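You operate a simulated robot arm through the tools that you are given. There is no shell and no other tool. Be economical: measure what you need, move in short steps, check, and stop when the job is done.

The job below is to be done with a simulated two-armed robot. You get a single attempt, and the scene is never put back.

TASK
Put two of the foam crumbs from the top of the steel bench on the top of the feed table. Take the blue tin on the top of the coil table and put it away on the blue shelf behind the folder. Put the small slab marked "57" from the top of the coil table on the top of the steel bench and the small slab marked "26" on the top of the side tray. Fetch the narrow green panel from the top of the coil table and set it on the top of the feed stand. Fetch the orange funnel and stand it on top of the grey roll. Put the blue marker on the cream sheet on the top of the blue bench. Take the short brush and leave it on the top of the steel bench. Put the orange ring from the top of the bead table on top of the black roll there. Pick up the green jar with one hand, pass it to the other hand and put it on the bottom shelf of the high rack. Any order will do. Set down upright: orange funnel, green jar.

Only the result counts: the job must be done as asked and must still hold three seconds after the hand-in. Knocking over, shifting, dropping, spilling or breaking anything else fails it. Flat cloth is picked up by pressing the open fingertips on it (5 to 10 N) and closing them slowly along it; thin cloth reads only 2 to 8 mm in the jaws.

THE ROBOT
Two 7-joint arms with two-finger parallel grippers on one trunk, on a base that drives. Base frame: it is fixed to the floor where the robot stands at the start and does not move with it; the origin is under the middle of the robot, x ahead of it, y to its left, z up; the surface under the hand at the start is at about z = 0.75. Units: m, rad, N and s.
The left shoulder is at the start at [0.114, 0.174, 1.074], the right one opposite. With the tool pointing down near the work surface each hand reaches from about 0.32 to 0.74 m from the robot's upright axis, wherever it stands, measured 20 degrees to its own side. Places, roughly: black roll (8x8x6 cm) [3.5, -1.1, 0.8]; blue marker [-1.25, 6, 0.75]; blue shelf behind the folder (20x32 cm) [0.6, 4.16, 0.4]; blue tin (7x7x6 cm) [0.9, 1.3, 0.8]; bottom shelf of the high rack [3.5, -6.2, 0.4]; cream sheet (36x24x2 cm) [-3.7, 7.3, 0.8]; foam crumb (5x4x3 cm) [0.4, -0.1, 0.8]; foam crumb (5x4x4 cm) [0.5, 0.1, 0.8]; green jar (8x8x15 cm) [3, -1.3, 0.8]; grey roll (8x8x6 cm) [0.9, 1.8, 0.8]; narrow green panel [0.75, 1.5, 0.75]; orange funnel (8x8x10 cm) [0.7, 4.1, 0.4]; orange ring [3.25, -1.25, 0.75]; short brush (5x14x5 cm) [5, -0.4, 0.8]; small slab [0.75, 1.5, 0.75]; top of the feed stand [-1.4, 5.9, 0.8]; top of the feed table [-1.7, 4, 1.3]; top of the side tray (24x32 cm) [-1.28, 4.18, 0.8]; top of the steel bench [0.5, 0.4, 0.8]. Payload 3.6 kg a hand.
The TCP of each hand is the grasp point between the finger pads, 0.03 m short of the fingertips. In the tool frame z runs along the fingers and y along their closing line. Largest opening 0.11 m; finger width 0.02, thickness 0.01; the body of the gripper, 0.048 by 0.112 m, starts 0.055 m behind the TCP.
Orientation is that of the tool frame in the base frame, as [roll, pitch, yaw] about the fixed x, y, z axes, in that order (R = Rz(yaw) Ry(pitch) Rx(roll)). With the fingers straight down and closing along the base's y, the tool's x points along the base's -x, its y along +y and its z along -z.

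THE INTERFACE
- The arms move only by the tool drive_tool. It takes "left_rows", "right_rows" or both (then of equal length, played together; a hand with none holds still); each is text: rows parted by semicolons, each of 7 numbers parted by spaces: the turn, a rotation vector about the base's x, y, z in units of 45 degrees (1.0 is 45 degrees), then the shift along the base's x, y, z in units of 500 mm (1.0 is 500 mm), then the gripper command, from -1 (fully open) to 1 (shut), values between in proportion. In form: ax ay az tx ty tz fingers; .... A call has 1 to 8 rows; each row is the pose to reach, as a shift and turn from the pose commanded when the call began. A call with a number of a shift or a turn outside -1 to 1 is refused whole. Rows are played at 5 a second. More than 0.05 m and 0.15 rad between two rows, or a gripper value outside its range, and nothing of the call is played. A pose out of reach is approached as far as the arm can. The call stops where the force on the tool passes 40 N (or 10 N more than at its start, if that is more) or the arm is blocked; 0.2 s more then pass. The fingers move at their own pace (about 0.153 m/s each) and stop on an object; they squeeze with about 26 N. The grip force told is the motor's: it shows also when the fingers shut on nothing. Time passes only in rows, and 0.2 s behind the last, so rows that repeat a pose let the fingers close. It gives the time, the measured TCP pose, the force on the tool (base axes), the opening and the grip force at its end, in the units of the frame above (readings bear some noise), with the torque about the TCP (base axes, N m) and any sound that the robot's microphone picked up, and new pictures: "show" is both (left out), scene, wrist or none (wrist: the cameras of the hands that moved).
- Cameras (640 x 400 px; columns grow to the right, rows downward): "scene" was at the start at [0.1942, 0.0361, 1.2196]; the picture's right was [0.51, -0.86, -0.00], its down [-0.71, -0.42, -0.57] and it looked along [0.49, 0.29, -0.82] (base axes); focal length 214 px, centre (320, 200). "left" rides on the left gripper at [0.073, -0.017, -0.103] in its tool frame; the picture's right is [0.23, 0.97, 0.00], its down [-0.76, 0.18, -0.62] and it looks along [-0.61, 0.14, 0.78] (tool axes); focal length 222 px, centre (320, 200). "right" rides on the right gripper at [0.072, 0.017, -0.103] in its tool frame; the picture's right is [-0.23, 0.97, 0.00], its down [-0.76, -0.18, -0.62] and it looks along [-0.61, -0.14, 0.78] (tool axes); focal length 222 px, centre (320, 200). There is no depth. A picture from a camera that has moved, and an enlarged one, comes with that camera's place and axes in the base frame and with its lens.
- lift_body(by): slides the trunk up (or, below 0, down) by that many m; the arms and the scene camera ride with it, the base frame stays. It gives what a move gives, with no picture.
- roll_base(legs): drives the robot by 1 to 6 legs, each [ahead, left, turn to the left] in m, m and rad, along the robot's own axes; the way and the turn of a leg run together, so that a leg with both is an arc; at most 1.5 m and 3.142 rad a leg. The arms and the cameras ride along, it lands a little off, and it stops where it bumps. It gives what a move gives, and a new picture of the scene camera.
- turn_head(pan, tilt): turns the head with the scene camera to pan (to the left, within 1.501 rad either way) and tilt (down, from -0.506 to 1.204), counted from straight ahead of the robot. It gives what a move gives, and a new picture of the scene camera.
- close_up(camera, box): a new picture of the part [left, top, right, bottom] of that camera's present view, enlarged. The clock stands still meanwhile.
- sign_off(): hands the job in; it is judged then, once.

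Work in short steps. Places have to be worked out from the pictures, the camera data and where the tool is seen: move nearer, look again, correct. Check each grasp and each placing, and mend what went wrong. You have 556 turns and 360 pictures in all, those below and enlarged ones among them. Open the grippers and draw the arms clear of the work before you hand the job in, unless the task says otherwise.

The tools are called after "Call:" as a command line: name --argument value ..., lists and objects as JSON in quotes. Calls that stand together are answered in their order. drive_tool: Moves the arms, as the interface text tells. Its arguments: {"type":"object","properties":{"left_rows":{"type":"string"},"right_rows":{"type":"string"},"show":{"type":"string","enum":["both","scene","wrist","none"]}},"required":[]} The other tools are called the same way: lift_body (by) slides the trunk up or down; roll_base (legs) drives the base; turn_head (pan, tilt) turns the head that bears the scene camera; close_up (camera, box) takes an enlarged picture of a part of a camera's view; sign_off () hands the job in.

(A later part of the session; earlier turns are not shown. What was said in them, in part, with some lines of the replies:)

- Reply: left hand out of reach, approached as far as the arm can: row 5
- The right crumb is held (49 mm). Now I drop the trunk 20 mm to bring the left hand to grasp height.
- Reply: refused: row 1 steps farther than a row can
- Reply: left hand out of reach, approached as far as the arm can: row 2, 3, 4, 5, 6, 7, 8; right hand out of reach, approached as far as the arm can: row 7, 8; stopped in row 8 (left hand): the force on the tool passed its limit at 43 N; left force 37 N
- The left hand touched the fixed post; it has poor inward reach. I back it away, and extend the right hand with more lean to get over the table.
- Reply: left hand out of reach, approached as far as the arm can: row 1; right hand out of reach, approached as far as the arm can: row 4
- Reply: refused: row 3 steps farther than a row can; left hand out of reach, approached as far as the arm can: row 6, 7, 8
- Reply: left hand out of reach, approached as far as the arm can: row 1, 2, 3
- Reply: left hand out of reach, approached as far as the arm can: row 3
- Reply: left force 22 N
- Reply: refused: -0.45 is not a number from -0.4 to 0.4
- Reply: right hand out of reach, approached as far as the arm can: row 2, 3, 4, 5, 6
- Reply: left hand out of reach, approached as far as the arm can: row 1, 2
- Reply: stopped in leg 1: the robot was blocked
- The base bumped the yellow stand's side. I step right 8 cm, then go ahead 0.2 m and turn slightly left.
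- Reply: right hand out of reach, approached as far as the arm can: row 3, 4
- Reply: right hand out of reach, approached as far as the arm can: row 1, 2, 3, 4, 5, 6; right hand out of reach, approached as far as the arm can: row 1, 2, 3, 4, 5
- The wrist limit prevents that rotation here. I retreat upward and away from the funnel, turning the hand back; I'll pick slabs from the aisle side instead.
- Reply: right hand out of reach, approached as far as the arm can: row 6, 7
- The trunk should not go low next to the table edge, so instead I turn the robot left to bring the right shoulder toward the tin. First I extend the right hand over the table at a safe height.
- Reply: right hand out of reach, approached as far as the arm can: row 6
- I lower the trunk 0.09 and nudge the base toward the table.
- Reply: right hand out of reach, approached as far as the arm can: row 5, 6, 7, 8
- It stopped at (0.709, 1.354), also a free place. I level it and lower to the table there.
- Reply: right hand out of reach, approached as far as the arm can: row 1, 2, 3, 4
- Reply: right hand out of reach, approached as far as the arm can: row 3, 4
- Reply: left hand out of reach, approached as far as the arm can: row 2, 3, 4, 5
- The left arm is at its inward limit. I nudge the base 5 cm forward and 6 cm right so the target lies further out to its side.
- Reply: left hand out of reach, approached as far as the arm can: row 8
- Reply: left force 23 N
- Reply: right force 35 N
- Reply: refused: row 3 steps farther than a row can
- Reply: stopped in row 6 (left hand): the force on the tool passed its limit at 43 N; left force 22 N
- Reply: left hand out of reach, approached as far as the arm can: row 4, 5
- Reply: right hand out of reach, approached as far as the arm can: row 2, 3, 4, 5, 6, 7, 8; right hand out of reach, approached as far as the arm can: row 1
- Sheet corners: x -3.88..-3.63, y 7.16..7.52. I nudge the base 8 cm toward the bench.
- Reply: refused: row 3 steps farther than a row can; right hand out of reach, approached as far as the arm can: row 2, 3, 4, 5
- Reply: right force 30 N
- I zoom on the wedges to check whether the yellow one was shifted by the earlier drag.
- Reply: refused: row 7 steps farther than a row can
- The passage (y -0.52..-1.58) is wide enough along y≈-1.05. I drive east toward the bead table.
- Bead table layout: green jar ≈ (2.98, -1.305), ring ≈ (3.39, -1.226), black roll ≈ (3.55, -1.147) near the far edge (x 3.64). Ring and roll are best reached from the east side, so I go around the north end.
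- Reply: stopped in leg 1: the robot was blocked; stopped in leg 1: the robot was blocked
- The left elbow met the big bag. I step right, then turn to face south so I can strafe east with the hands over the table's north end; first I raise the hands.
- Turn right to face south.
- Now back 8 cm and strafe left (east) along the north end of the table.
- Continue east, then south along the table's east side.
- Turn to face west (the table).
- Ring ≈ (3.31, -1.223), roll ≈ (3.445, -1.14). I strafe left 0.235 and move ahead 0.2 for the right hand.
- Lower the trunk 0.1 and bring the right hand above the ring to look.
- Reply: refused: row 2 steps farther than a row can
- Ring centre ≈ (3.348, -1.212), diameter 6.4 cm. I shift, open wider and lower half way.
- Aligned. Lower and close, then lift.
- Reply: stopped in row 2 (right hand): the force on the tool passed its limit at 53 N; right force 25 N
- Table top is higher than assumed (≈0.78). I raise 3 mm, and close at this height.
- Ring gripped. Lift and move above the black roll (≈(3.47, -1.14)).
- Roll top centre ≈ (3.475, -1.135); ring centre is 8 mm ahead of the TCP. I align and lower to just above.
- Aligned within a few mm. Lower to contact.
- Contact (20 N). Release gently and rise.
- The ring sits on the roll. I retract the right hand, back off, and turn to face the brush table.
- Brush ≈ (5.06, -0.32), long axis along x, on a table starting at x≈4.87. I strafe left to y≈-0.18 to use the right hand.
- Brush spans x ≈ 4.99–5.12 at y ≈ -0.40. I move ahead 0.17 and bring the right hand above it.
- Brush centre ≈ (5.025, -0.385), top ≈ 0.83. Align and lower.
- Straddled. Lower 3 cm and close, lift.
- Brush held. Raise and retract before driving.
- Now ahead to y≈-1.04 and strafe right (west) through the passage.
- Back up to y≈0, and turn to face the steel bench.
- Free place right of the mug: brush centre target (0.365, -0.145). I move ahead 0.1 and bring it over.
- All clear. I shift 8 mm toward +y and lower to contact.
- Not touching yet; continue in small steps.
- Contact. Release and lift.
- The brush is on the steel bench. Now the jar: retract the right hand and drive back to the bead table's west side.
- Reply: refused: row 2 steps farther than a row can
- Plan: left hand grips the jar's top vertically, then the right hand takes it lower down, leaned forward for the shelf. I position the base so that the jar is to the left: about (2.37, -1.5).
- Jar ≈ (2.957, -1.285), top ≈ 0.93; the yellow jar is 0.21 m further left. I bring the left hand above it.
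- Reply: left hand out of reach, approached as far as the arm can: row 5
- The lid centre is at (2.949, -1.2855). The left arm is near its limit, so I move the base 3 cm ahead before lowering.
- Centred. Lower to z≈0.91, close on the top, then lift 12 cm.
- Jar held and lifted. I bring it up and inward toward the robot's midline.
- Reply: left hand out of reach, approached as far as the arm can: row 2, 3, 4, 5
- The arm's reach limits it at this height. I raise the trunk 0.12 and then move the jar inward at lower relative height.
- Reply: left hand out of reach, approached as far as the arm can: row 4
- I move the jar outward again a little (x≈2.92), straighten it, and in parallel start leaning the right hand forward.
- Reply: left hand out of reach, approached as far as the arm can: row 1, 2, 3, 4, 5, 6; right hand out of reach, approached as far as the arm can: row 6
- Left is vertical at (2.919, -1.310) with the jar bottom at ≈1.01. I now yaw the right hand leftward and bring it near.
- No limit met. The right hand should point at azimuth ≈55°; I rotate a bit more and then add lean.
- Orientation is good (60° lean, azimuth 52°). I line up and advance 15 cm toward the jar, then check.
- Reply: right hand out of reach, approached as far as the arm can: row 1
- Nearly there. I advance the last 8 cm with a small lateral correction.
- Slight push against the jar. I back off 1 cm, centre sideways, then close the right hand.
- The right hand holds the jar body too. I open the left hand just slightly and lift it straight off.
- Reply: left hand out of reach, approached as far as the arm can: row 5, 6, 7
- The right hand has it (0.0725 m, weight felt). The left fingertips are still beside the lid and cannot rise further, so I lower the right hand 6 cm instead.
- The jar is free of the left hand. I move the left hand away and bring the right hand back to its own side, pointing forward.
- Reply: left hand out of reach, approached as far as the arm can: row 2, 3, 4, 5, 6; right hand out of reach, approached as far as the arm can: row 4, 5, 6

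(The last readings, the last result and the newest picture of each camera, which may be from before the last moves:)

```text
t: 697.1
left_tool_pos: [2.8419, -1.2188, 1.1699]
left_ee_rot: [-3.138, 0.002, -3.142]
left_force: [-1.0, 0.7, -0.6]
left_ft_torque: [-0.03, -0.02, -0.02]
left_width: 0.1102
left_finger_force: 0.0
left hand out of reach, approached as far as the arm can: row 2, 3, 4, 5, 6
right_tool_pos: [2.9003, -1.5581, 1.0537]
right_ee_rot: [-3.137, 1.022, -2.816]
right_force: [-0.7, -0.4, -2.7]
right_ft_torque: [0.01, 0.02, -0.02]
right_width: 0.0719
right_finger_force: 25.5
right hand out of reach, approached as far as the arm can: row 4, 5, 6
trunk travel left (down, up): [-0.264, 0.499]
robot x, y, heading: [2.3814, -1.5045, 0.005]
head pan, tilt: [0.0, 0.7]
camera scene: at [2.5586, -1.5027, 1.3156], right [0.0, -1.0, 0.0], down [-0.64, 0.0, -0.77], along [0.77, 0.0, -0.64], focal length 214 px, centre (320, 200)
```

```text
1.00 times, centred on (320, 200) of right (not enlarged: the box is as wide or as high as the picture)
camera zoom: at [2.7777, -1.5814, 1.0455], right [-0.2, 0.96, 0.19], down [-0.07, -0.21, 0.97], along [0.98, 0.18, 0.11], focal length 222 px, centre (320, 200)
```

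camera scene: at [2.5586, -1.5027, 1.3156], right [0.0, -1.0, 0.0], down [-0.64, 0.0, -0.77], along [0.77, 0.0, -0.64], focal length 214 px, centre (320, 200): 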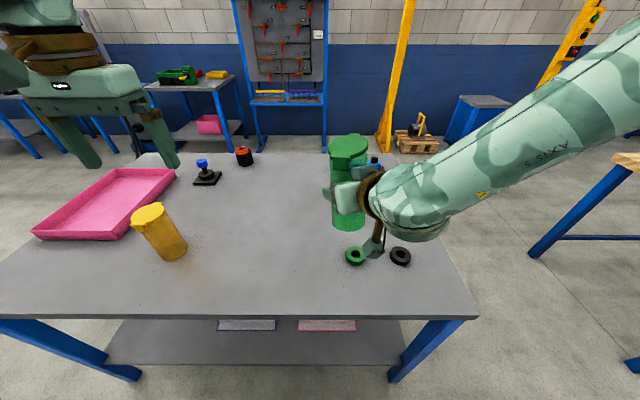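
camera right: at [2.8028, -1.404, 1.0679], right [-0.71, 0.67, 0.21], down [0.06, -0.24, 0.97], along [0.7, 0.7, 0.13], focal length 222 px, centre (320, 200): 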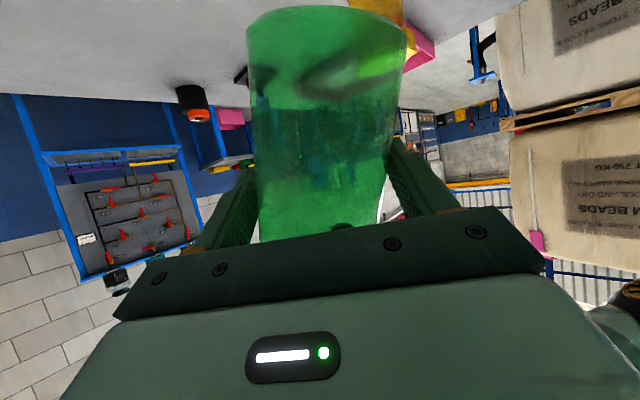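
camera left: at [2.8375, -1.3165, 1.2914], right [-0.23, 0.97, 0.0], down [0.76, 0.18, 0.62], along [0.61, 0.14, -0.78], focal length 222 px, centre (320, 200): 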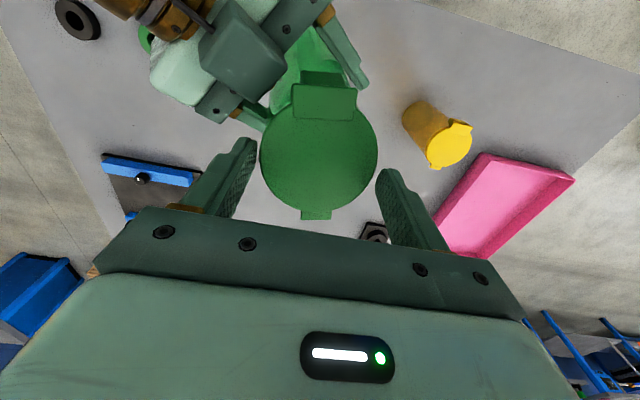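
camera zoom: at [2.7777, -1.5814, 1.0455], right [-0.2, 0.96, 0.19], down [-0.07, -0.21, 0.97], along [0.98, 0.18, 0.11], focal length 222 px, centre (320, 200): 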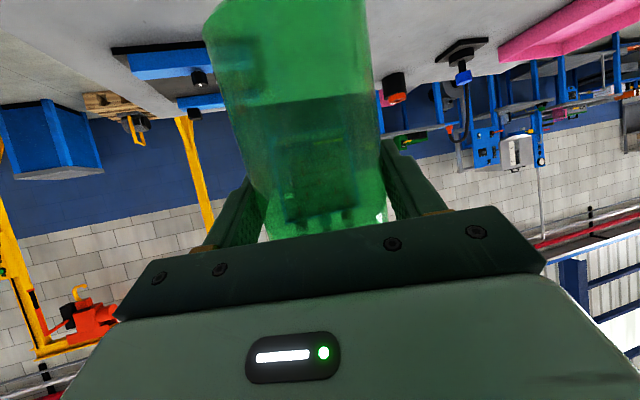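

Jar secure. I back off, turn south and drive toward the high rack.

Call:
roll_base --legs '[[-0.4, 0, 0], [0, 0, -1.575]]'

Call:
turn_head --pan 0.3 --tilt 0.3

```text
t: 703.4
left_tool_pos: [2.2615, -1.9699, 1.1694]
left_ee_rot: [-3.138, -0.002, 1.565]
left_force: [-0.2, -0.5, -0.5]
left_ft_torque: [0.01, 0.03, -0.02]
left_width: 0.1104
left_finger_force: 0.1
right_tool_pos: [1.9226, -2.0289, 1.0515]
right_ee_rot: [3.137, 1.025, 1.886]
right_force: [0.3, 0.2, -2.8]
right_ft_torque: [0.0, 0.02, 0.04]
right_width: 0.0722
right_finger_force: 26.0
trunk travel left (down, up): [-0.264, 0.499]
robot x, y, heading: [1.9767, -1.5088, -1.566]
head pan, tilt: [0.0, 0.7]
camera scene: at [1.9803, -1.6873, 1.315], right [-1.0, 0.0, 0.0], down [0.0, 0.64, -0.76], along [0.0, -0.76, -0.64], focal length 214 px, centre (320, 200)
```

scene: 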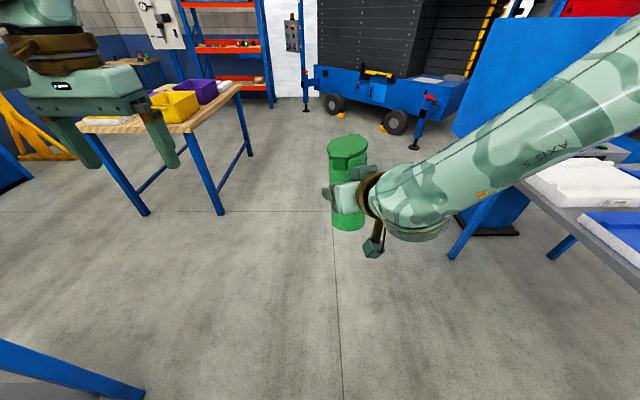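

```text
t: 704.3
left_tool_pos: [2.2611, -1.9712, 1.1685]
left_ee_rot: [-3.136, -0.002, 1.567]
left_force: [0.9, 0.4, -0.4]
left_ft_torque: [-0.02, -0.01, 0.0]
left_width: 0.1099
left_finger_force: 0.1
right_tool_pos: [1.922, -2.0293, 1.0518]
right_ee_rot: [3.137, 1.022, 1.886]
right_force: [0.0, 0.3, -2.8]
right_ft_torque: [-0.02, 0.0, 0.01]
right_width: 0.0718
right_finger_force: 26.2
trunk travel left (down, up): [-0.264, 0.499]
robot x, y, heading: [1.9805, -1.5046, -1.576]
head pan, tilt: [0.3, 0.3]
camera scene: at [2.0079, -1.6917, 1.351], right [-0.96, -0.29, 0.0], down [-0.09, 0.28, -0.95], along [0.28, -0.91, -0.3], focal length 214 px, centre (320, 200)
```

scene: 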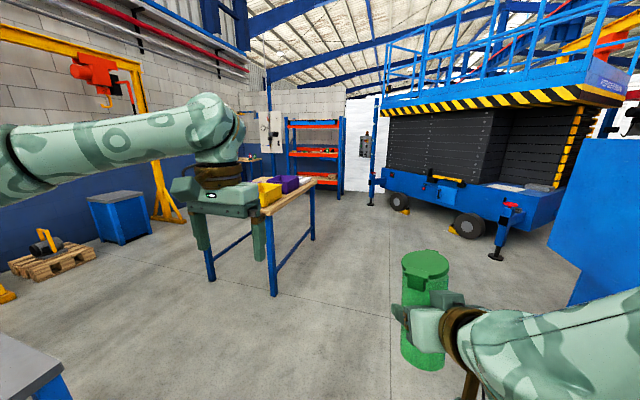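

The rack is at (3.5, -6.0); the way along x≈2.2 then east at y≈-4.8 looks free. I drive there.

Call:
roll_base --legs '[[0, 0.22, 0], [1.1, 0, 0], [1.1, 0, 0], [1.05, 0, 0]]'

Call:
turn_head --pan 0.7 --tilt 0.4

```text
t: 721.3
left_tool_pos: [2.466, -5.2034, 1.1683]
left_ee_rot: [-3.139, 0.001, 1.553]
left_force: [-0.3, -0.2, -1.0]
left_ft_torque: [-0.02, 0.0, 0.01]
left_width: 0.1099
left_finger_force: 0.0
right_tool_pos: [2.1278, -5.2566, 1.0524]
right_ee_rot: [3.139, 1.021, 1.874]
right_force: [0.1, -1.1, -3.3]
right_ft_torque: [-0.04, -0.02, 0.03]
right_width: 0.0717
right_finger_force: 26.2
trunk travel left (down, up): [-0.264, 0.499]
robot x, y, heading: [2.1893, -4.7346, -1.581]
head pan, tilt: [0.3, 0.3]
camera scene: at [2.2164, -4.9218, 1.351], right [-0.96, -0.28, 0.0], down [-0.08, 0.28, -0.95], along [0.27, -0.92, -0.3], focal length 214 px, centre (320, 200)
```

scene: 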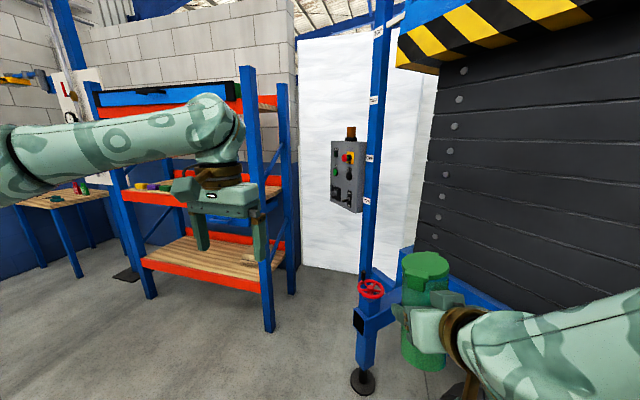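

```text
t: 722.2
left_tool_pos: [2.4663, -5.2029, 1.1689]
left_ee_rot: [-3.138, 0.002, 1.553]
left_force: [-0.7, 0.3, -0.7]
left_ft_torque: [-0.03, -0.03, -0.02]
left_width: 0.11
left_finger_force: 0.0
right_tool_pos: [2.1274, -5.2582, 1.051]
right_ee_rot: [3.14, 1.021, 1.876]
right_force: [0.9, 0.3, -2.2]
right_ft_torque: [-0.02, -0.02, -0.01]
right_width: 0.0717
right_finger_force: 26.5
trunk travel left (down, up): [-0.264, 0.499]
robot x, y, heading: [2.1925, -4.7377, -1.584]
head pan, tilt: [0.7, 0.4]
camera scene: at [2.2486, -4.9036, 1.3419], right [-0.77, -0.63, 0.0], down [-0.25, 0.3, -0.92], along [0.58, -0.71, -0.39], focal length 214 px, centre (320, 200)
```

scene: 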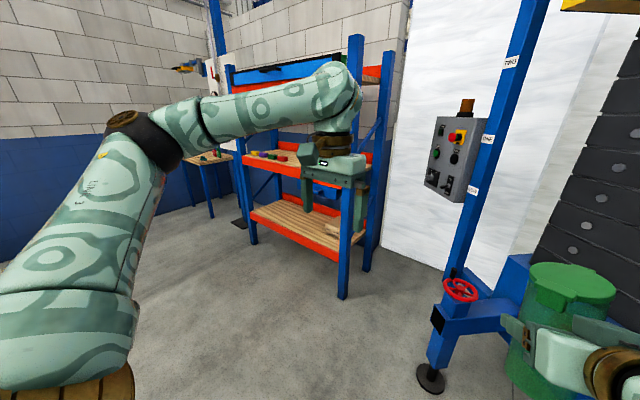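

I strafe left to x≈3.5 in front of the rack.

Call:
roll_base --legs '[[0, 1.3, 0.012]]'

Call:
turn_head --pan 0.0 --tilt 0.6

```text
t: 728.7
left_tool_pos: [3.7759, -5.2033, 1.1696]
left_ee_rot: [-3.137, 0.001, 1.572]
left_force: [-0.4, -0.1, -0.5]
left_ft_torque: [0.0, 0.05, 0.01]
left_width: 0.1098
left_finger_force: 0.1
right_tool_pos: [3.4376, -5.2637, 1.0511]
right_ee_rot: [3.139, 1.023, 1.893]
right_force: [0.0, 0.1, -2.9]
right_ft_torque: [-0.03, 0.0, 0.03]
right_width: 0.0719
right_finger_force: 25.9
trunk travel left (down, up): [-0.264, 0.499]
robot x, y, heading: [3.4896, -4.7406, -1.567]
head pan, tilt: [0.7, 0.4]
camera scene: at [3.5528, -4.9077, 1.3418], right [-0.76, -0.65, 0.0], down [-0.25, 0.3, -0.92], along [0.6, -0.7, -0.39], focal length 214 px, centre (320, 200)
```

scene: 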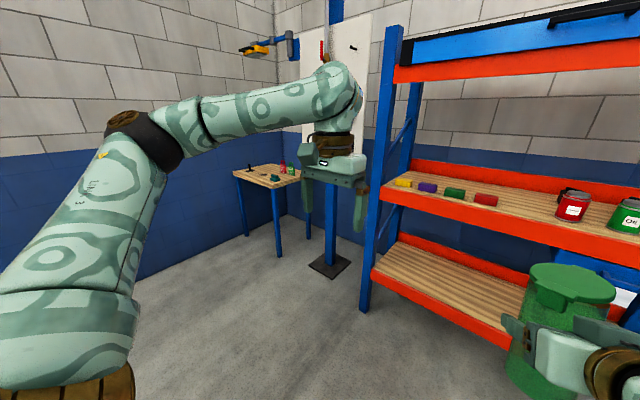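

```text
t: 729.8
left_tool_pos: [3.7754, -5.2039, 1.1687]
left_ee_rot: [-3.138, -0.001, 1.572]
left_force: [0.1, -1.0, 0.5]
left_ft_torque: [0.0, -0.02, -0.02]
left_width: 0.1099
left_finger_force: 0.0
right_tool_pos: [3.4378, -5.2638, 1.0515]
right_ee_rot: [3.139, 1.023, 1.894]
right_force: [0.8, 0.1, -2.4]
right_ft_torque: [-0.03, -0.03, -0.02]
right_width: 0.0718
right_finger_force: 25.6
trunk travel left (down, up): [-0.264, 0.499]
robot x, y, heading: [3.4914, -4.7441, -1.568]
head pan, tilt: [0.0, 0.6]
camera scene: at [3.493, -4.9255, 1.3236], right [-1.0, -0.01, 0.0], down [0.0, 0.57, -0.82], along [0.01, -0.82, -0.57], focal length 214 px, centre (320, 200)
```

scene: 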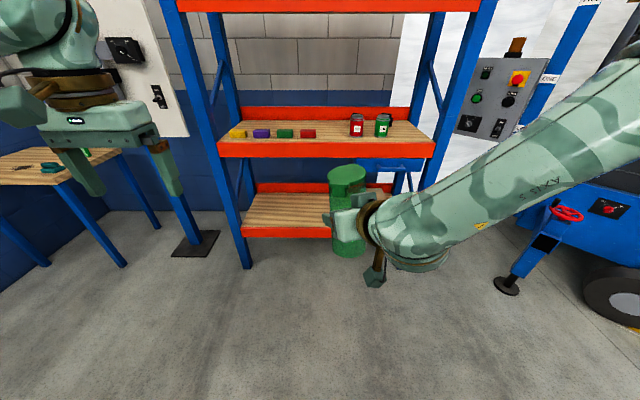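

Bottom shelf top ≈ 0.40, next shelf's rail ≈ 0.89. I shift left 0.2, then lower the trunk 0.23.

Call:
roll_base --legs '[[0, 0.18, 0]]'

Call:
lift_body --by -0.23

```text
t: 731.3
left_tool_pos: [3.9595, -5.2028, 1.1683]
left_ee_rot: [-3.138, 0.001, 1.572]
left_force: [0.4, 0.2, 0.6]
left_ft_torque: [0.02, 0.05, -0.01]
left_width: 0.1102
left_finger_force: 0.1
right_tool_pos: [3.6204, -5.265, 1.0523]
right_ee_rot: [3.14, 1.021, 1.893]
right_force: [0.1, -1.2, -2.4]
right_ft_torque: [0.0, -0.03, -0.02]
right_width: 0.0719
right_finger_force: 26.2
trunk travel left (down, up): [-0.264, 0.499]
robot x, y, heading: [3.6762, -4.7393, -1.566]
head pan, tilt: [0.0, 0.6]
camera scene: at [3.6769, -4.9247, 1.3236], right [-1.0, 0.0, 0.0], down [0.0, 0.57, -0.82], along [0.0, -0.82, -0.57], focal length 214 px, centre (320, 200)
```

scene: 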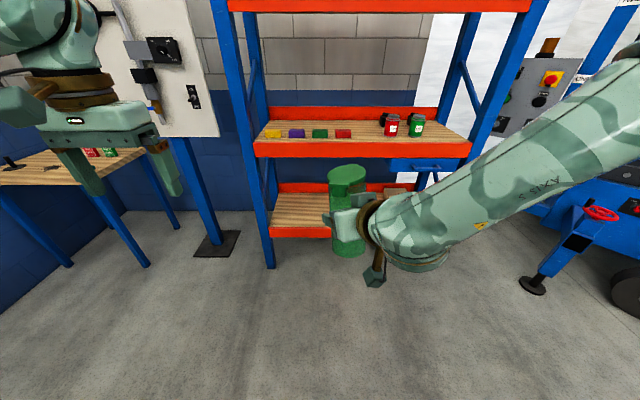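

```text
t: 733.8
left_tool_pos: [3.9576, -5.2764, 0.8514]
left_ee_rot: [-3.137, -0.235, 1.571]
left_force: [0.2, 0.6, 0.5]
left_ft_torque: [0.0, -0.02, 0.01]
left_width: 0.1099
left_finger_force: 0.0
right_tool_pos: [3.6201, -5.3051, 0.7347]
right_ee_rot: [3.044, 0.815, 1.814]
right_force: [-0.3, 0.6, -2.8]
right_ft_torque: [-0.06, 0.0, 0.0]
right_width: 0.0717
right_finger_force: 26.0
trunk travel left (down, up): [-0.034, 0.729]
robot x, y, heading: [3.6731, -4.7387, -1.567]
head pan, tilt: [0.0, 0.6]
```

Lowering the trunk tilted the hand (pitch 0.815, jar was vertical at 1.049). I restore the lean and see.

Call:
drive_tool --right_rows "-0.14 -0.036 0 -0.02 -0.03 0 0.4;-0.289 -0.072 0 -0.04 -0.06 0 0.4;-0.289 -0.072 0 -0.04 -0.1 -0.04 0.4;-0.289 -0.072 0 -0.04 -0.14 -0.1 0.4"

```text
t: 734.8
left_tool_pos: [3.957, -5.2761, 0.851]
left_ee_rot: [-3.141, -0.234, 1.572]
left_force: [-0.4, -0.3, -0.3]
left_ft_torque: [0.02, -0.06, 0.0]
left_width: 0.11
left_finger_force: 0.0
right_tool_pos: [3.6244, -5.3778, 0.7692]
right_ee_rot: [3.037, 0.93, 1.777]
right_force: [0.1, 0.2, -2.8]
right_ft_torque: [-0.05, -0.04, -0.01]
right_width: 0.0718
right_finger_force: 25.6
right hand out of reach, approached as far as the arm can: row 1, 2, 3, 4
trunk travel left (down, up): [-0.034, 0.729]
robot x, y, heading: [3.6726, -4.7392, -1.571]
head pan, tilt: [0.0, 0.6]
camera scene: at [3.6746, -5.0574, 1.0798], right [-1.0, 0.0, 0.0], down [0.0, 0.57, -0.82], along [0.0, -0.82, -0.57], focal length 214 px, centre (320, 200)
camera right: at [3.6053, -5.252, 0.7735], right [0.96, 0.15, 0.24], down [-0.24, -0.02, 0.97], along [0.15, -0.99, 0.01], focal length 222 px, centre (320, 200)
```

scene: 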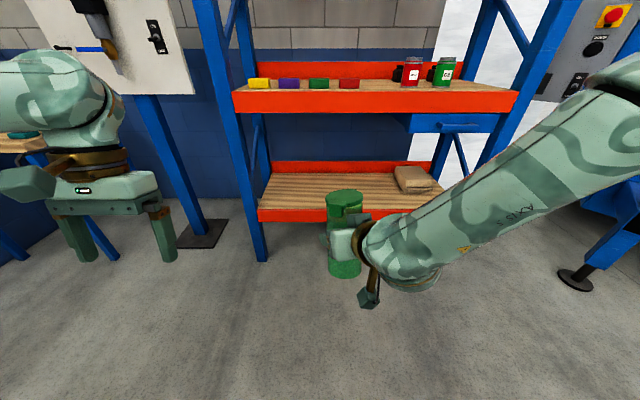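
right: 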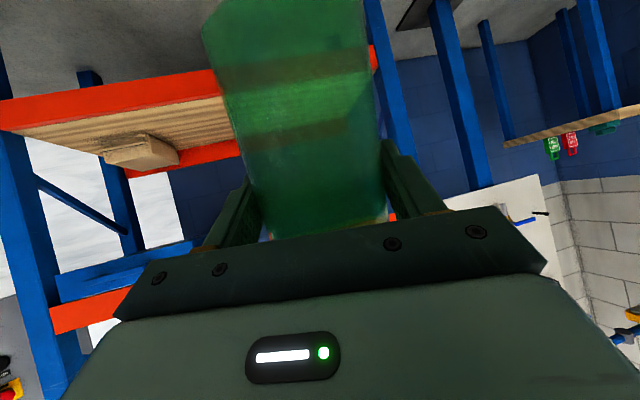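

The arm is too folded there; I extend forward and lower while correcting the lean.

Call:
drive_tool --right_rows "-0.05 -0.01 0 0 -0.03 -0.06 0.4;-0.1 -0.02 0 0 -0.06 -0.13 0.4;-0.15 -0.03 0 0 -0.09 -0.2 0.4;-0.15 -0.03 0 0 -0.12 -0.28 0.4;-0.15 -0.03 0 0 -0.14 -0.36 0.4;-0.15 -0.03 0 0 -0.16 -0.44 0.4" --show "scene"

```text
t: 736.1
left_tool_pos: [3.96, -5.2752, 0.8513]
left_ee_rot: [-3.136, -0.237, 1.571]
left_force: [0.4, 0.5, -0.7]
left_ft_torque: [-0.01, 0.02, 0.0]
left_width: 0.11
left_finger_force: 0.1
right_tool_pos: [3.6843, -5.4589, 0.629]
right_ee_rot: [3.133, 0.93, 1.799]
right_force: [0.8, 0.5, -3.3]
right_ft_torque: [-0.01, -0.02, -0.05]
right_width: 0.0717
right_finger_force: 25.2
right hand out of reach, approached as far as the arm can: row 1, 2, 3, 4, 5, 6
trunk travel left (down, up): [-0.034, 0.729]
robot x, y, heading: [3.6708, -4.7409, -1.563]
head pan, tilt: [0.0, 0.6]
camera scene: at [3.6778, -5.057, 1.08], right [-1.0, 0.0, 0.0], down [0.0, 0.57, -0.82], along [0.0, -0.82, -0.57], focal length 214 px, centre (320, 200)
```

scene: 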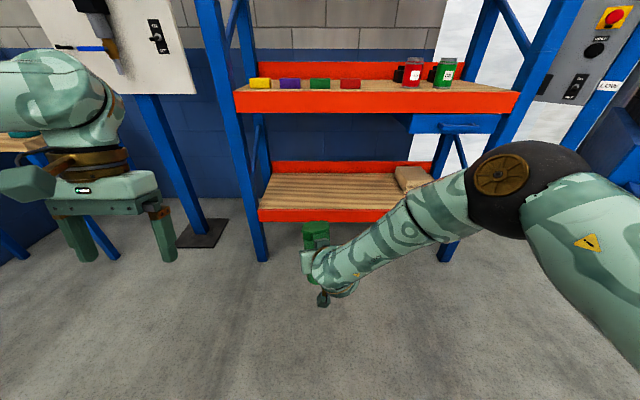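

Now I bring it to the right side (x≈3.56) where reach is better, lowering further and correcting pitch.

Call:
drive_tool --right_rows "-0.05 -0.01 0 -0.06 0 -0.03 0.4;-0.1 -0.02 0 -0.12 0 -0.06 0.4;-0.15 -0.03 0 -0.18 0 -0.1 0.4;-0.15 -0.03 0 -0.24 0 -0.14 0.4;-0.15 -0.03 0 -0.26 0 -0.18 0.4" --show "both"

```text
t: 737.4
left_tool_pos: [3.9585, -5.2756, 0.851]
left_ee_rot: [-3.139, -0.236, 1.571]
left_force: [0.2, 0.3, 0.0]
left_ft_torque: [0.01, 0.02, -0.02]
left_width: 0.1099
left_finger_force: 0.1
right_tool_pos: [3.6706, -5.474, 0.6254]
right_ee_rot: [-3.12, 0.941, 1.798]
right_force: [0.6, -0.4, -2.6]
right_ft_torque: [-0.02, -0.05, 0.0]
right_width: 0.0714
right_finger_force: 25.4
right hand out of reach, approached as far as the arm can: row 1, 2, 3, 4, 5
trunk travel left (down, up): [-0.034, 0.729]
robot x, y, heading: [3.6739, -4.7421, -1.566]
head pan, tilt: [0.0, 0.6]
camera scene: at [3.6761, -5.0577, 1.0797], right [-1.0, 0.0, 0.0], down [0.0, 0.57, -0.82], along [0.0, -0.82, -0.57], focal length 214 px, centre (320, 200)
camera right: at [3.6617, -5.3462, 0.6274], right [0.98, 0.07, 0.17], down [-0.17, 0.02, 0.98], along [0.07, -1.0, 0.03], focal length 222 px, centre (320, 200)
```

scene: 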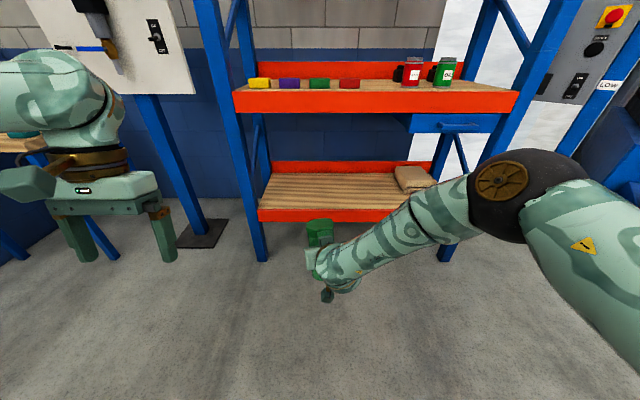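
right: 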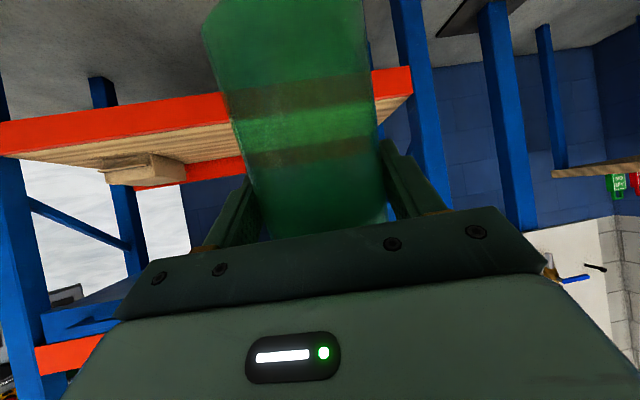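

Some joint limit blocks. I test pure sideways motion (−x) without rotating.

Call:
drive_tool --right_rows "0 0 0 -0.06 0 0 0.4;0 0 0 -0.12 0 0 0.4;0 0 0 -0.18 0 0 0.4;0 0 0 -0.24 0 0 0.4" --show "none"

```text
t: 738.4
left_tool_pos: [3.9585, -5.2761, 0.8506]
left_ee_rot: [-3.138, -0.236, 1.571]
left_force: [0.2, 0.7, -0.7]
left_ft_torque: [-0.01, 0.03, 0.0]
left_width: 0.11
left_finger_force: 0.0
right_tool_pos: [3.5896, -5.4702, 0.6246]
right_ee_rot: [3.052, 0.828, 1.718]
right_force: [0.7, 0.6, -2.7]
right_ft_torque: [-0.01, 0.0, 0.05]
right_width: 0.0716
right_finger_force: 26.1
right hand out of reach, approached as far as the arm can: row 1, 2, 3, 4
trunk travel left (down, up): [-0.034, 0.729]
robot x, y, heading: [3.6722, -4.7432, -1.568]
head pan, tilt: [0.0, 0.6]
```

I try extending further forward, where the arm is straighter, with the needed lean.

Call:
drive_tool --right_rows "-0.09 -0.015 0 0 -0.06 0 0.4;-0.18 -0.03 0 0 -0.12 0 0.4;-0.27 -0.045 0 0 -0.18 0 0.4;-0.27 -0.045 0 0 -0.24 0 0.4" --show "none"

```text
t: 739.4
left_tool_pos: [3.9586, -5.2764, 0.8503]
left_ee_rot: [-3.136, -0.234, 1.572]
left_force: [-1.1, 1.3, -0.4]
left_ft_torque: [0.01, 0.02, 0.0]
left_width: 0.1101
left_finger_force: 0.0
right_tool_pos: [3.5337, -5.5941, 0.6404]
right_ee_rot: [3.048, 1.04, 1.713]
right_force: [-0.8, 0.6, -2.6]
right_ft_torque: [0.03, -0.03, 0.01]
right_width: 0.0717
right_finger_force: 26.1
right hand out of reach, approached as far as the arm can: row 1, 2, 3, 4
trunk travel left (down, up): [-0.034, 0.729]
robot x, y, heading: [3.6745, -4.743, -1.568]
head pan, tilt: [0.0, 0.6]
```

That works: pitch 1.04, jar nearly upright. Now lower to z≈0.53 at this extension.

Call:
drive_tool --right_rows "0 0 0 0 0 -0.06 0.4;0 0 0 0 0 -0.12 0.4;0 0 0 0 0 -0.18 0.4;0 0 0 0 0 -0.22 0.4" --show "scene"

```text
t: 740.4
left_tool_pos: [3.959, -5.2771, 0.8502]
left_ee_rot: [-3.138, -0.236, 1.571]
left_force: [0.5, -0.1, 0.2]
left_ft_torque: [-0.01, 0.01, 0.01]
left_width: 0.11
left_finger_force: 0.1
right_tool_pos: [3.5332, -5.5947, 0.53]
right_ee_rot: [3.042, 1.04, 1.711]
right_force: [-1.3, 0.2, -3.1]
right_ft_torque: [-0.05, 0.01, 0.02]
right_width: 0.0718
right_finger_force: 25.9
right hand out of reach, approached as far as the arm can: row 1, 2, 3
trunk travel left (down, up): [-0.034, 0.729]
robot x, y, heading: [3.6737, -4.7411, -1.569]
head pan, tilt: [0.0, 0.6]
camera scene: at [3.6757, -5.0572, 1.0799], right [-1.0, 0.0, 0.0], down [0.0, 0.57, -0.82], along [0.0, -0.82, -0.57], focal length 214 px, centre (320, 200)
```

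scene: 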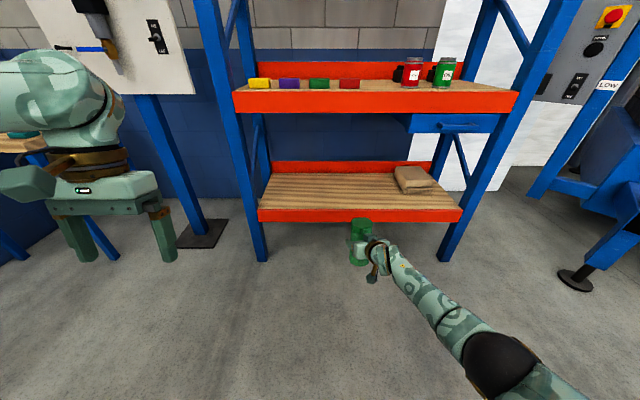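

Good. I drive the base forward 0.3 m, then check the clearance over the shelf's front rail.

Call:
roll_base --legs '[[0.28, 0, 0]]'

Call:
close_up --camera "scene" --box '[240, 120, 480, 270]'

```text
t: 742.3
left_tool_pos: [3.9579, -5.5564, 0.8506]
left_ee_rot: [-3.138, -0.238, 1.568]
left_force: [0.5, -0.4, -0.7]
left_ft_torque: [0.0, -0.01, -0.02]
left_width: 0.1102
left_finger_force: 0.1
right_tool_pos: [3.5325, -5.8748, 0.5282]
right_ee_rot: [3.041, 1.041, 1.709]
right_force: [-0.1, -0.1, -2.7]
right_ft_torque: [-0.03, 0.0, 0.06]
right_width: 0.0722
right_finger_force: 25.9
trunk travel left (down, up): [-0.034, 0.729]
robot x, y, heading: [3.6756, -5.0195, -1.57]
head pan, tilt: [0.0, 0.6]
camera scene: at [3.6759, -5.3367, 1.0795], right [-1.0, 0.0, 0.0], down [0.0, 0.57, -0.82], along [0.0, -0.82, -0.57], focal length 214 px, centre (320, 200)
```

scene: 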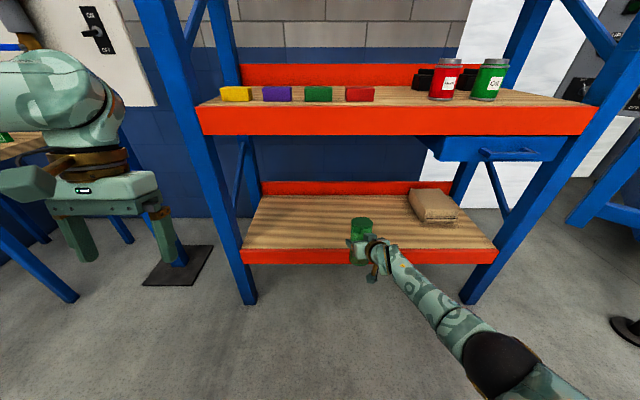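

```text
2.67 times, centred on (360, 195) of scene
camera zoom: at [3.6759, -5.3367, 1.0795], right [-1.0, 0.0, 0.0], down [0.0, 0.57, -0.82], along [0.0, -0.82, -0.57], focal length 572 px, centre (213, 213)
```

zoom: 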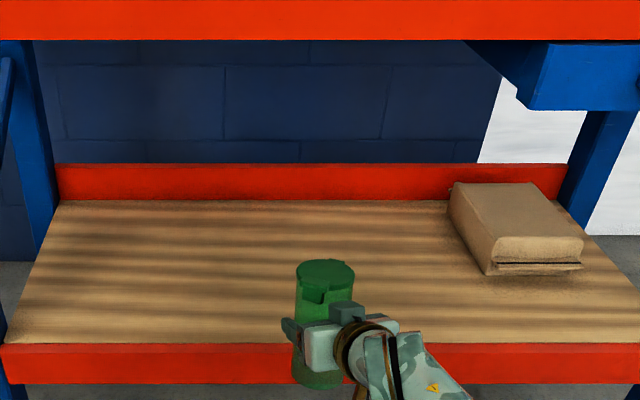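

The jar's bottom seems only 1–2 cm above the rail, so I raise it 3 cm before going further.

Call:
drive_tool --right_rows "0 0 0 0 0 0.03 0.4;0 0 0 0 0 0.06 0.4" --show "wrist"

```text
t: 742.9
left_tool_pos: [3.9576, -5.5549, 0.8503]
left_ee_rot: [-3.138, -0.236, 1.57]
left_force: [0.4, -0.7, 0.8]
left_ft_torque: [0.02, -0.01, 0.04]
left_width: 0.1101
left_finger_force: 0.0
right_tool_pos: [3.5177, -5.8721, 0.5478]
right_ee_rot: [3.037, 1.042, 1.71]
right_force: [-1.0, -0.3, -1.9]
right_ft_torque: [-0.02, -0.02, -0.02]
right_width: 0.0717
right_finger_force: 26.0
right hand out of reach, approached as far as the arm can: row 1, 2
trunk travel left (down, up): [-0.034, 0.729]
robot x, y, heading: [3.6714, -5.0171, -1.564]
head pan, tilt: [0.0, 0.6]
camera right: at [3.5074, -5.7442, 0.5385], right [0.96, 0.11, 0.25], down [-0.26, 0.1, 0.96], along [0.08, -0.99, 0.12], focal length 222 px, centre (320, 200)
```

right: 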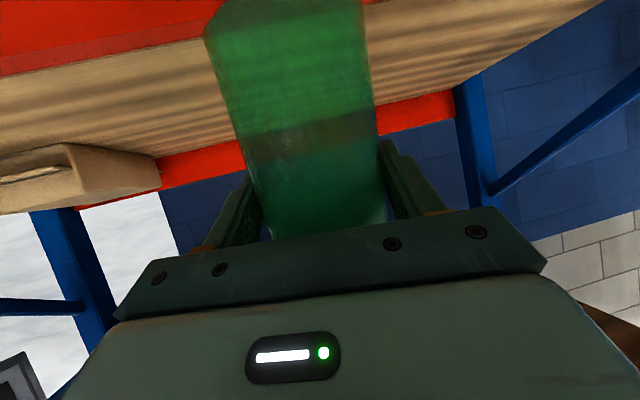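

Jar bottom is ≈0.10 below the TCP (z≈0.447), clear of the rail at 0.41. I drive ahead 0.2 m to bring it over the shelf.

Call:
roll_base --legs '[[0.2, 0, 0]]'

Call:
close_up --camera "scene" --box '[240, 120, 480, 270]'

```text
t: 744.5
left_tool_pos: [3.9581, -5.7547, 0.8507]
left_ee_rot: [-3.139, -0.237, 1.568]
left_force: [0.2, 1.3, 0.3]
left_ft_torque: [0.01, 0.0, 0.01]
left_width: 0.11
left_finger_force: 0.1
right_tool_pos: [3.5182, -6.071, 0.5463]
right_ee_rot: [3.039, 1.038, 1.71]
right_force: [0.6, -0.3, -3.7]
right_ft_torque: [-0.03, -0.01, 0.01]
right_width: 0.0717
right_finger_force: 25.5
trunk travel left (down, up): [-0.034, 0.729]
robot x, y, heading: [3.6753, -5.2197, -1.567]
head pan, tilt: [0.0, 0.6]
camera scene: at [3.6762, -5.536, 1.0794], right [-1.0, 0.0, 0.0], down [0.0, 0.57, -0.82], along [0.0, -0.82, -0.57], focal length 214 px, centre (320, 200)
```

scene: 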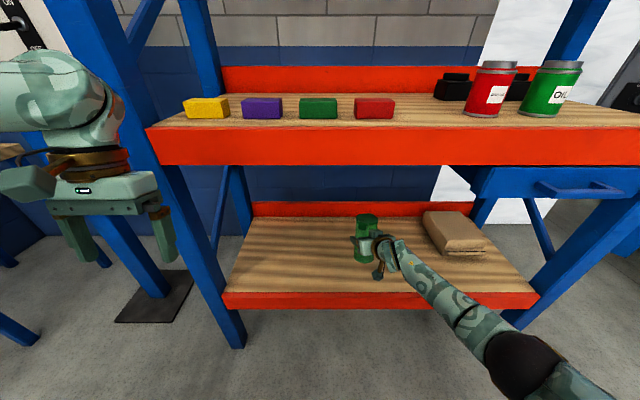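

```text
2.67 times, centred on (360, 195) of scene
camera zoom: at [3.6762, -5.536, 1.0794], right [-1.0, 0.0, 0.0], down [0.0, 0.57, -0.82], along [0.0, -0.82, -0.57], focal length 572 px, centre (213, 213)
```

zoom: 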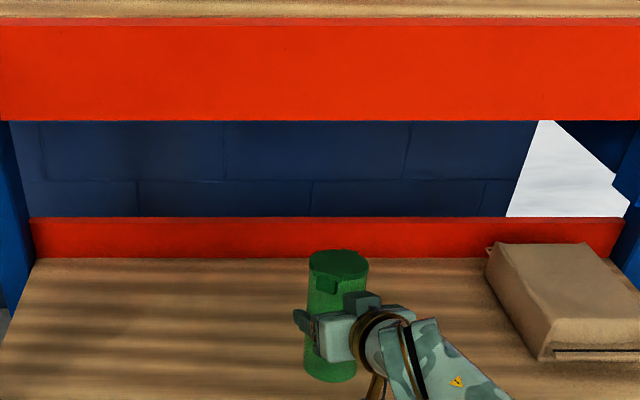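

The jar is over the shelf. Lower in steps to contact.

Call:
drive_tool --right_rows "0 0 0 0 0 -0.02 0.4;0 0 0 0 0 -0.04 0.4;0 0 0 0 0 -0.054 0.4;0 0 0 0 0 -0.064 0.4;0 0 0 0 0 -0.074 0.4;0 0 0 0 0 -0.084 0.4" --show "wrist"

```text
t: 745.9
left_tool_pos: [3.9574, -5.7544, 0.85]
left_ee_rot: [-3.137, -0.235, 1.569]
left_force: [-0.4, -0.2, 0.6]
left_ft_torque: [0.02, 0.01, 0.01]
left_width: 0.1098
left_finger_force: 0.1
right_tool_pos: [3.5185, -6.0715, 0.506]
right_ee_rot: [3.04, 1.041, 1.71]
right_force: [-0.5, -0.2, -3.3]
right_ft_torque: [0.0, 0.0, 0.02]
right_width: 0.0719
right_finger_force: 25.9
trunk travel left (down, up): [-0.034, 0.729]
robot x, y, heading: [3.6775, -5.223, -1.567]
head pan, tilt: [0.0, 0.6]
camera right: at [3.5083, -5.9437, 0.4971], right [0.96, 0.11, 0.25], down [-0.26, 0.1, 0.96], along [0.08, -0.99, 0.12], focal length 222 px, centre (320, 200)
```

right: 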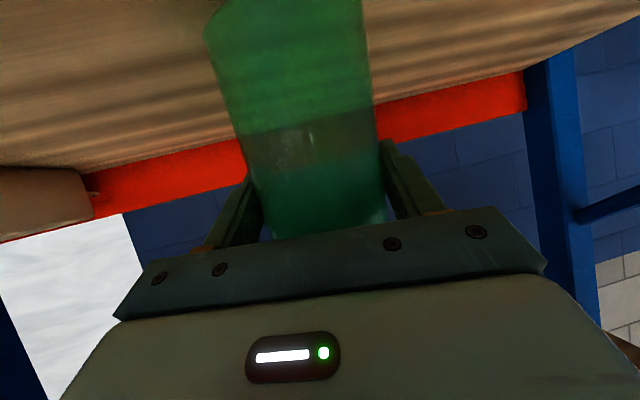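

No contact yet. Continue down in small steps.

Call:
drive_tool --right_rows "0 0 0 0 0 -0.01 0.4;0 0 0 0 0 -0.02 0.4;0 0 0 0 0 -0.03 0.4;0 0 0 0 0 -0.04 0.4" --show "wrist"

```text
t: 746.9
left_tool_pos: [3.9576, -5.7541, 0.8505]
left_ee_rot: [-3.138, -0.237, 1.568]
left_force: [-0.1, -0.1, 0.2]
left_ft_torque: [0.0, 0.02, 0.01]
left_width: 0.1102
left_finger_force: 0.0
right_tool_pos: [3.5186, -6.0684, 0.4871]
right_ee_rot: [3.039, 1.039, 1.71]
right_force: [0.4, -1.0, -1.3]
right_ft_torque: [-0.09, -0.02, 0.0]
right_width: 0.072
right_finger_force: 25.5
trunk travel left (down, up): [-0.034, 0.729]
robot x, y, heading: [3.6728, -5.2151, -1.568]
head pan, tilt: [0.0, 0.6]
camera right: at [3.5081, -5.9415, 0.4785], right [0.96, 0.11, 0.25], down [-0.26, 0.1, 0.96], along [0.08, -0.99, 0.12], focal length 222 px, centre (320, 200)
```

right: 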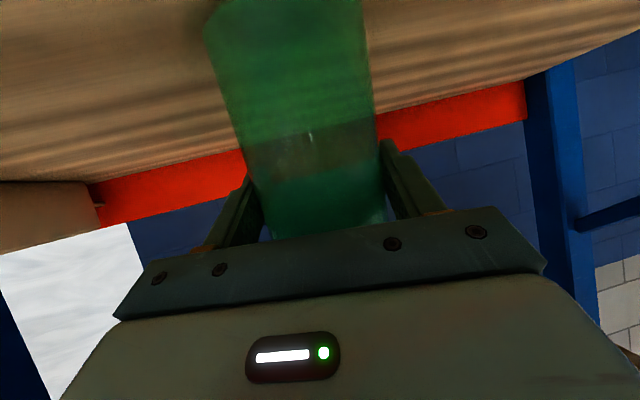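

Possibly just touching. A few more millimetres.

Call:
drive_tool --right_rows "0 0 0 0 0 -0.006 0.4;0 0 0 0 0 -0.012 0.4;0 0 0 0 0 -0.018 0.4" --show "none"

```text
t: 747.7
left_tool_pos: [3.9583, -5.7544, 0.8507]
left_ee_rot: [-3.139, -0.235, 1.568]
left_force: [0.1, 0.0, 0.7]
left_ft_torque: [-0.01, -0.01, -0.02]
left_width: 0.11
left_finger_force: 0.1
right_tool_pos: [3.5178, -6.0682, 0.4888]
right_ee_rot: [3.038, 1.04, 1.709]
right_force: [-0.9, -1.5, 4.3]
right_ft_torque: [-0.35, 0.15, -0.01]
right_width: 0.0719
right_finger_force: 26.0
right hand out of reach, approached as far as the arm can: row 1, 2, 3
trunk travel left (down, up): [-0.034, 0.729]
robot x, y, heading: [3.6797, -5.2172, -1.57]
head pan, tilt: [0.0, 0.6]
```

Contact. I check the jar's tilt with a close-up before releasing.

Call:
close_up --camera "scene" --box '[320, 180, 448, 290]'

```text
3.64 times, centred on (384, 235) of scene
camera zoom: at [3.6762, -5.5347, 1.08], right [-1.0, 0.0, 0.0], down [0.0, 0.57, -0.82], along [0.0, -0.82, -0.57], focal length 780 px, centre (87, 73)
```

zoom: 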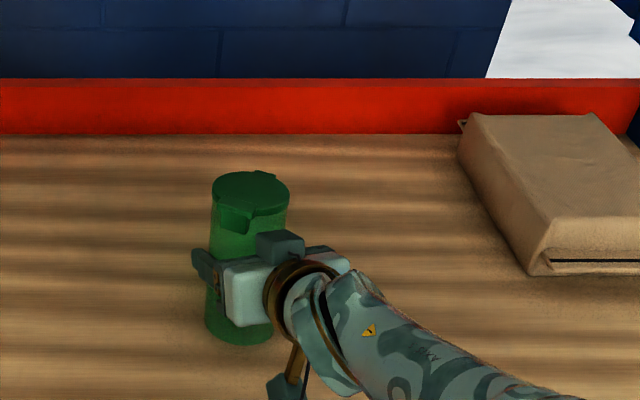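

The top leans about 3° to +x; I correct that slightly, then release gently.

Call:
drive_tool --right_rows "0 -0.04 0 0 0 0.002 0.4;0 -0.08 0 0 0 0.002 0.4;0 -0.08 0 0 0 -0.004 0.4" --show "none"

Call:
close_up --camera "scene" --box '[320, 180, 448, 290]'

```text
t: 748.5
left_tool_pos: [3.958, -5.7534, 0.8515]
left_ee_rot: [-3.137, -0.235, 1.568]
left_force: [-0.6, 1.0, 0.1]
left_ft_torque: [0.02, -0.02, 0.04]
left_width: 0.1098
left_finger_force: 0.0
right_tool_pos: [3.5184, -6.0669, 0.4869]
right_ee_rot: [2.915, 1.046, 1.602]
right_force: [-2.3, -1.7, 6.5]
right_ft_torque: [-0.32, 0.24, -0.04]
right_width: 0.072
right_finger_force: 25.7
trunk travel left (down, up): [-0.034, 0.729]
robot x, y, heading: [3.6759, -5.2192, -1.567]
head pan, tilt: [0.0, 0.6]
```

```text
3.64 times, centred on (384, 235) of scene
camera zoom: at [3.6762, -5.5344, 1.0801], right [-1.0, 0.0, 0.0], down [0.0, 0.57, -0.82], along [0.0, -0.82, -0.57], focal length 780 px, centre (87, 73)
```

zoom: 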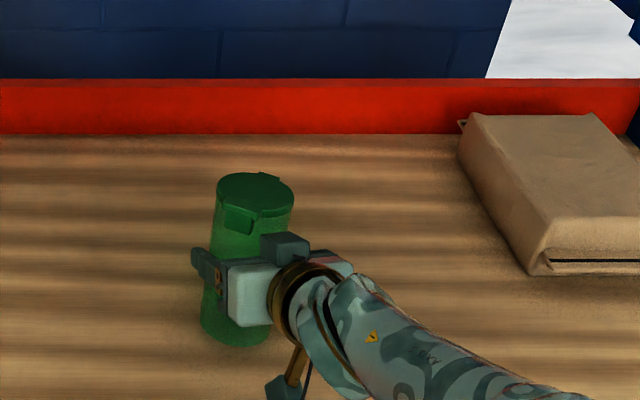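

Now vertical. Release slowly.

Call:
drive_tool --right_rows "0 0 0 0 0 0 0.3;0 0 0 0 0 0 0.22;0 0 0 0 0 0 0.1;0 0 0 0 0 0 -0.1;0 0 0 0 0 0 -0.4;0 0 0 0 0 0 -0.6" --show "both"

```text
t: 749.9
left_tool_pos: [3.9594, -5.7549, 0.8506]
left_ee_rot: [-3.137, -0.235, 1.57]
left_force: [-0.3, 0.4, 0.4]
left_ft_torque: [0.01, -0.02, -0.01]
left_width: 0.1102
left_finger_force: 0.1
right_tool_pos: [3.5197, -6.0656, 0.4862]
right_ee_rot: [2.912, 1.042, 1.603]
right_force: [0.0, 0.5, -0.1]
right_ft_torque: [-0.05, 0.0, 0.04]
right_width: 0.0879
right_finger_force: 0.1
trunk travel left (down, up): [-0.034, 0.729]
robot x, y, heading: [3.6732, -5.2189, -1.572]
head pan, tilt: [0.0, 0.6]
camera scene: at [3.6763, -5.5351, 1.0797], right [-1.0, 0.0, 0.0], down [0.0, 0.57, -0.82], along [0.0, -0.82, -0.57], focal length 214 px, centre (320, 200)
camera right: at [3.51, -5.939, 0.4764], right [0.95, 0.11, 0.31], down [-0.32, 0.1, 0.94], along [0.07, -0.99, 0.13], focal length 222 px, centre (320, 200)
```

scene: 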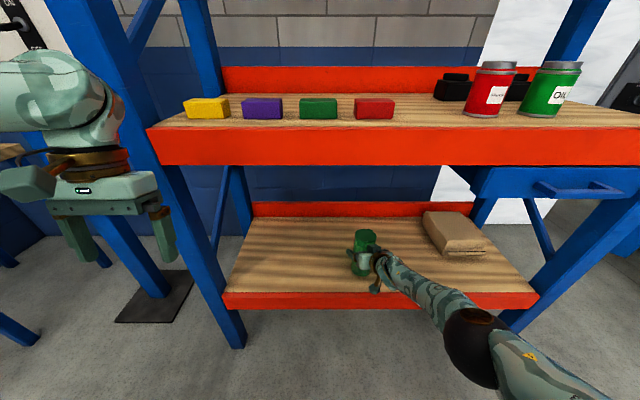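
right: 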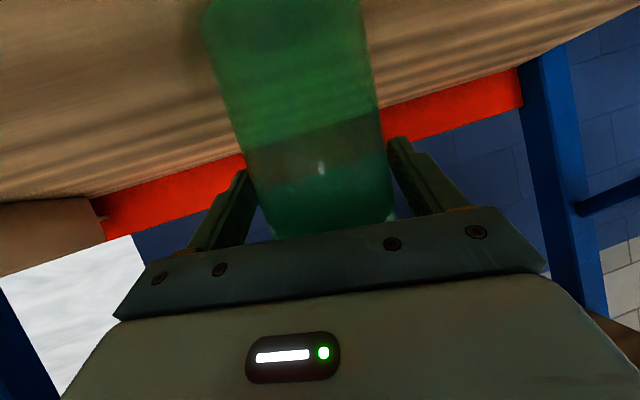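

The jar stands free. I open fully and withdraw straight back by driving the base.

Call:
drive_tool --right_rows "0 0 0 0 0 0 -0.8;0 0 0 0 0 0 -1;0 0 0 0 0 0 -1" --show "none"

Call:
roll_base --legs '[[-0.15, 0, 0]]'

```text
t: 750.7
left_tool_pos: [3.958, -5.7537, 0.8506]
left_ee_rot: [-3.138, -0.236, 1.569]
left_force: [0.0, 0.0, 0.3]
left_ft_torque: [0.01, 0.01, 0.01]
left_width: 0.11
left_finger_force: 0.0
right_tool_pos: [3.5191, -6.0674, 0.487]
right_ee_rot: [2.914, 1.044, 1.602]
right_force: [0.0, 1.0, 0.2]
right_ft_torque: [-0.04, -0.03, 0.01]
right_width: 0.1102
right_finger_force: 0.0
trunk travel left (down, up): [-0.034, 0.729]
robot x, y, heading: [3.6748, -5.2156, -1.567]
head pan, tilt: [0.0, 0.6]
```

```text
t: 752.1
left_tool_pos: [3.9586, -5.6019, 0.8504]
left_ee_rot: [-3.138, -0.235, 1.574]
left_force: [-0.3, 0.4, -0.4]
left_ft_torque: [-0.01, -0.04, 0.02]
left_width: 0.1101
left_finger_force: 0.1
right_tool_pos: [3.5204, -5.9152, 0.4871]
right_ee_rot: [2.915, 1.046, 1.604]
right_force: [-0.1, -0.1, -0.2]
right_ft_torque: [0.0, 0.03, 0.01]
right_width: 0.1098
right_finger_force: 0.1
trunk travel left (down, up): [-0.034, 0.729]
robot x, y, heading: [3.6736, -5.0672, -1.568]
head pan, tilt: [0.0, 0.6]
camera scene: at [3.6764, -5.3831, 1.0801], right [-1.0, 0.0, 0.0], down [0.0, 0.57, -0.82], along [0.0, -0.82, -0.57], focal length 214 px, centre (320, 200)
```

scene: 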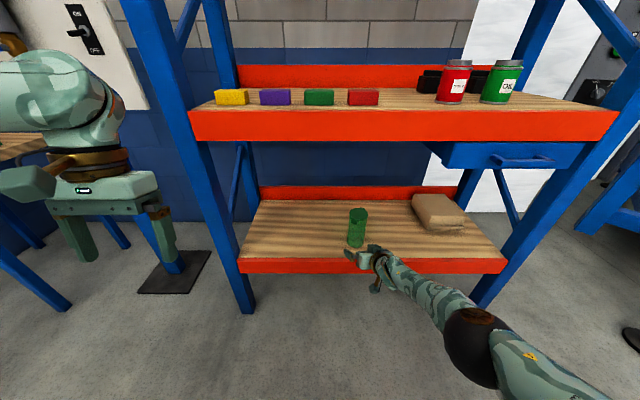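

The jar stands upright on the bottom shelf. I back well clear and take a final look.

Call:
roll_base --legs '[[-0.3, 0, 0]]'

Call:
close_up --camera "scene" --box '[230, 120, 470, 270]'

```text
t: 754.1
left_tool_pos: [3.9583, -5.3017, 0.8508]
left_ee_rot: [-3.137, -0.235, 1.571]
left_force: [0.8, 0.1, 0.2]
left_ft_torque: [-0.01, 0.0, 0.02]
left_width: 0.1102
left_finger_force: 0.0
right_tool_pos: [3.5207, -5.6143, 0.4875]
right_ee_rot: [2.915, 1.045, 1.605]
right_force: [-0.5, -0.1, -0.6]
right_ft_torque: [-0.01, 0.02, 0.01]
right_width: 0.1099
right_finger_force: 0.1
trunk travel left (down, up): [-0.034, 0.729]
robot x, y, heading: [3.6688, -4.765, -1.574]
head pan, tilt: [0.0, 0.6]
camera scene: at [3.6754, -5.083, 1.0799], right [-1.0, 0.0, 0.0], down [0.0, 0.57, -0.82], along [0.0, -0.82, -0.57], focal length 214 px, centre (320, 200)
```

scene: 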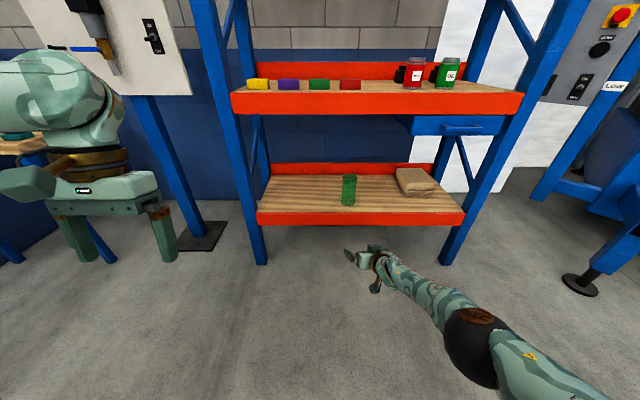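

```text
2.67 times, centred on (350, 195) of scene
camera zoom: at [3.6754, -5.083, 1.0799], right [-1.0, 0.0, 0.0], down [0.0, 0.57, -0.82], along [0.0, -0.82, -0.57], focal length 572 px, centre (240, 213)
```

zoom: 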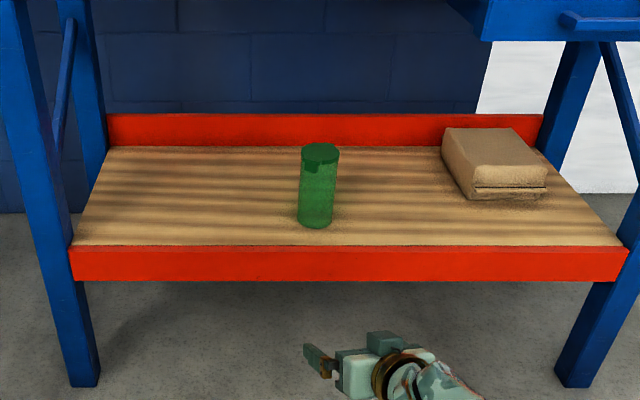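

All placings are checked: the jar is upright on the shelf, both grippers are open and the arms are clear. I hand the job in.

Call:
sign_off

```text
The job is handed in.
```

I've handed the job in with every item placed as asked; I checked each placing with a picture after letting go.

- **Yellow wedge:** while I was fetching the green panel, the yellow wedge on the coil table got pushed out of place. I put it back next to the black wedge where it had stood; as far as I can measure, its spacing matches the earlier pictures.
- **Slab 57:** it lies flat on the steel bench, but one end sits right at the front edge.
- **Bumps:** the robot also bumped the yellow stand by the coil table, and later, probably with its left elbow, the large bag near the bead table. I saw no sign that either moved, but I didn't measure them.
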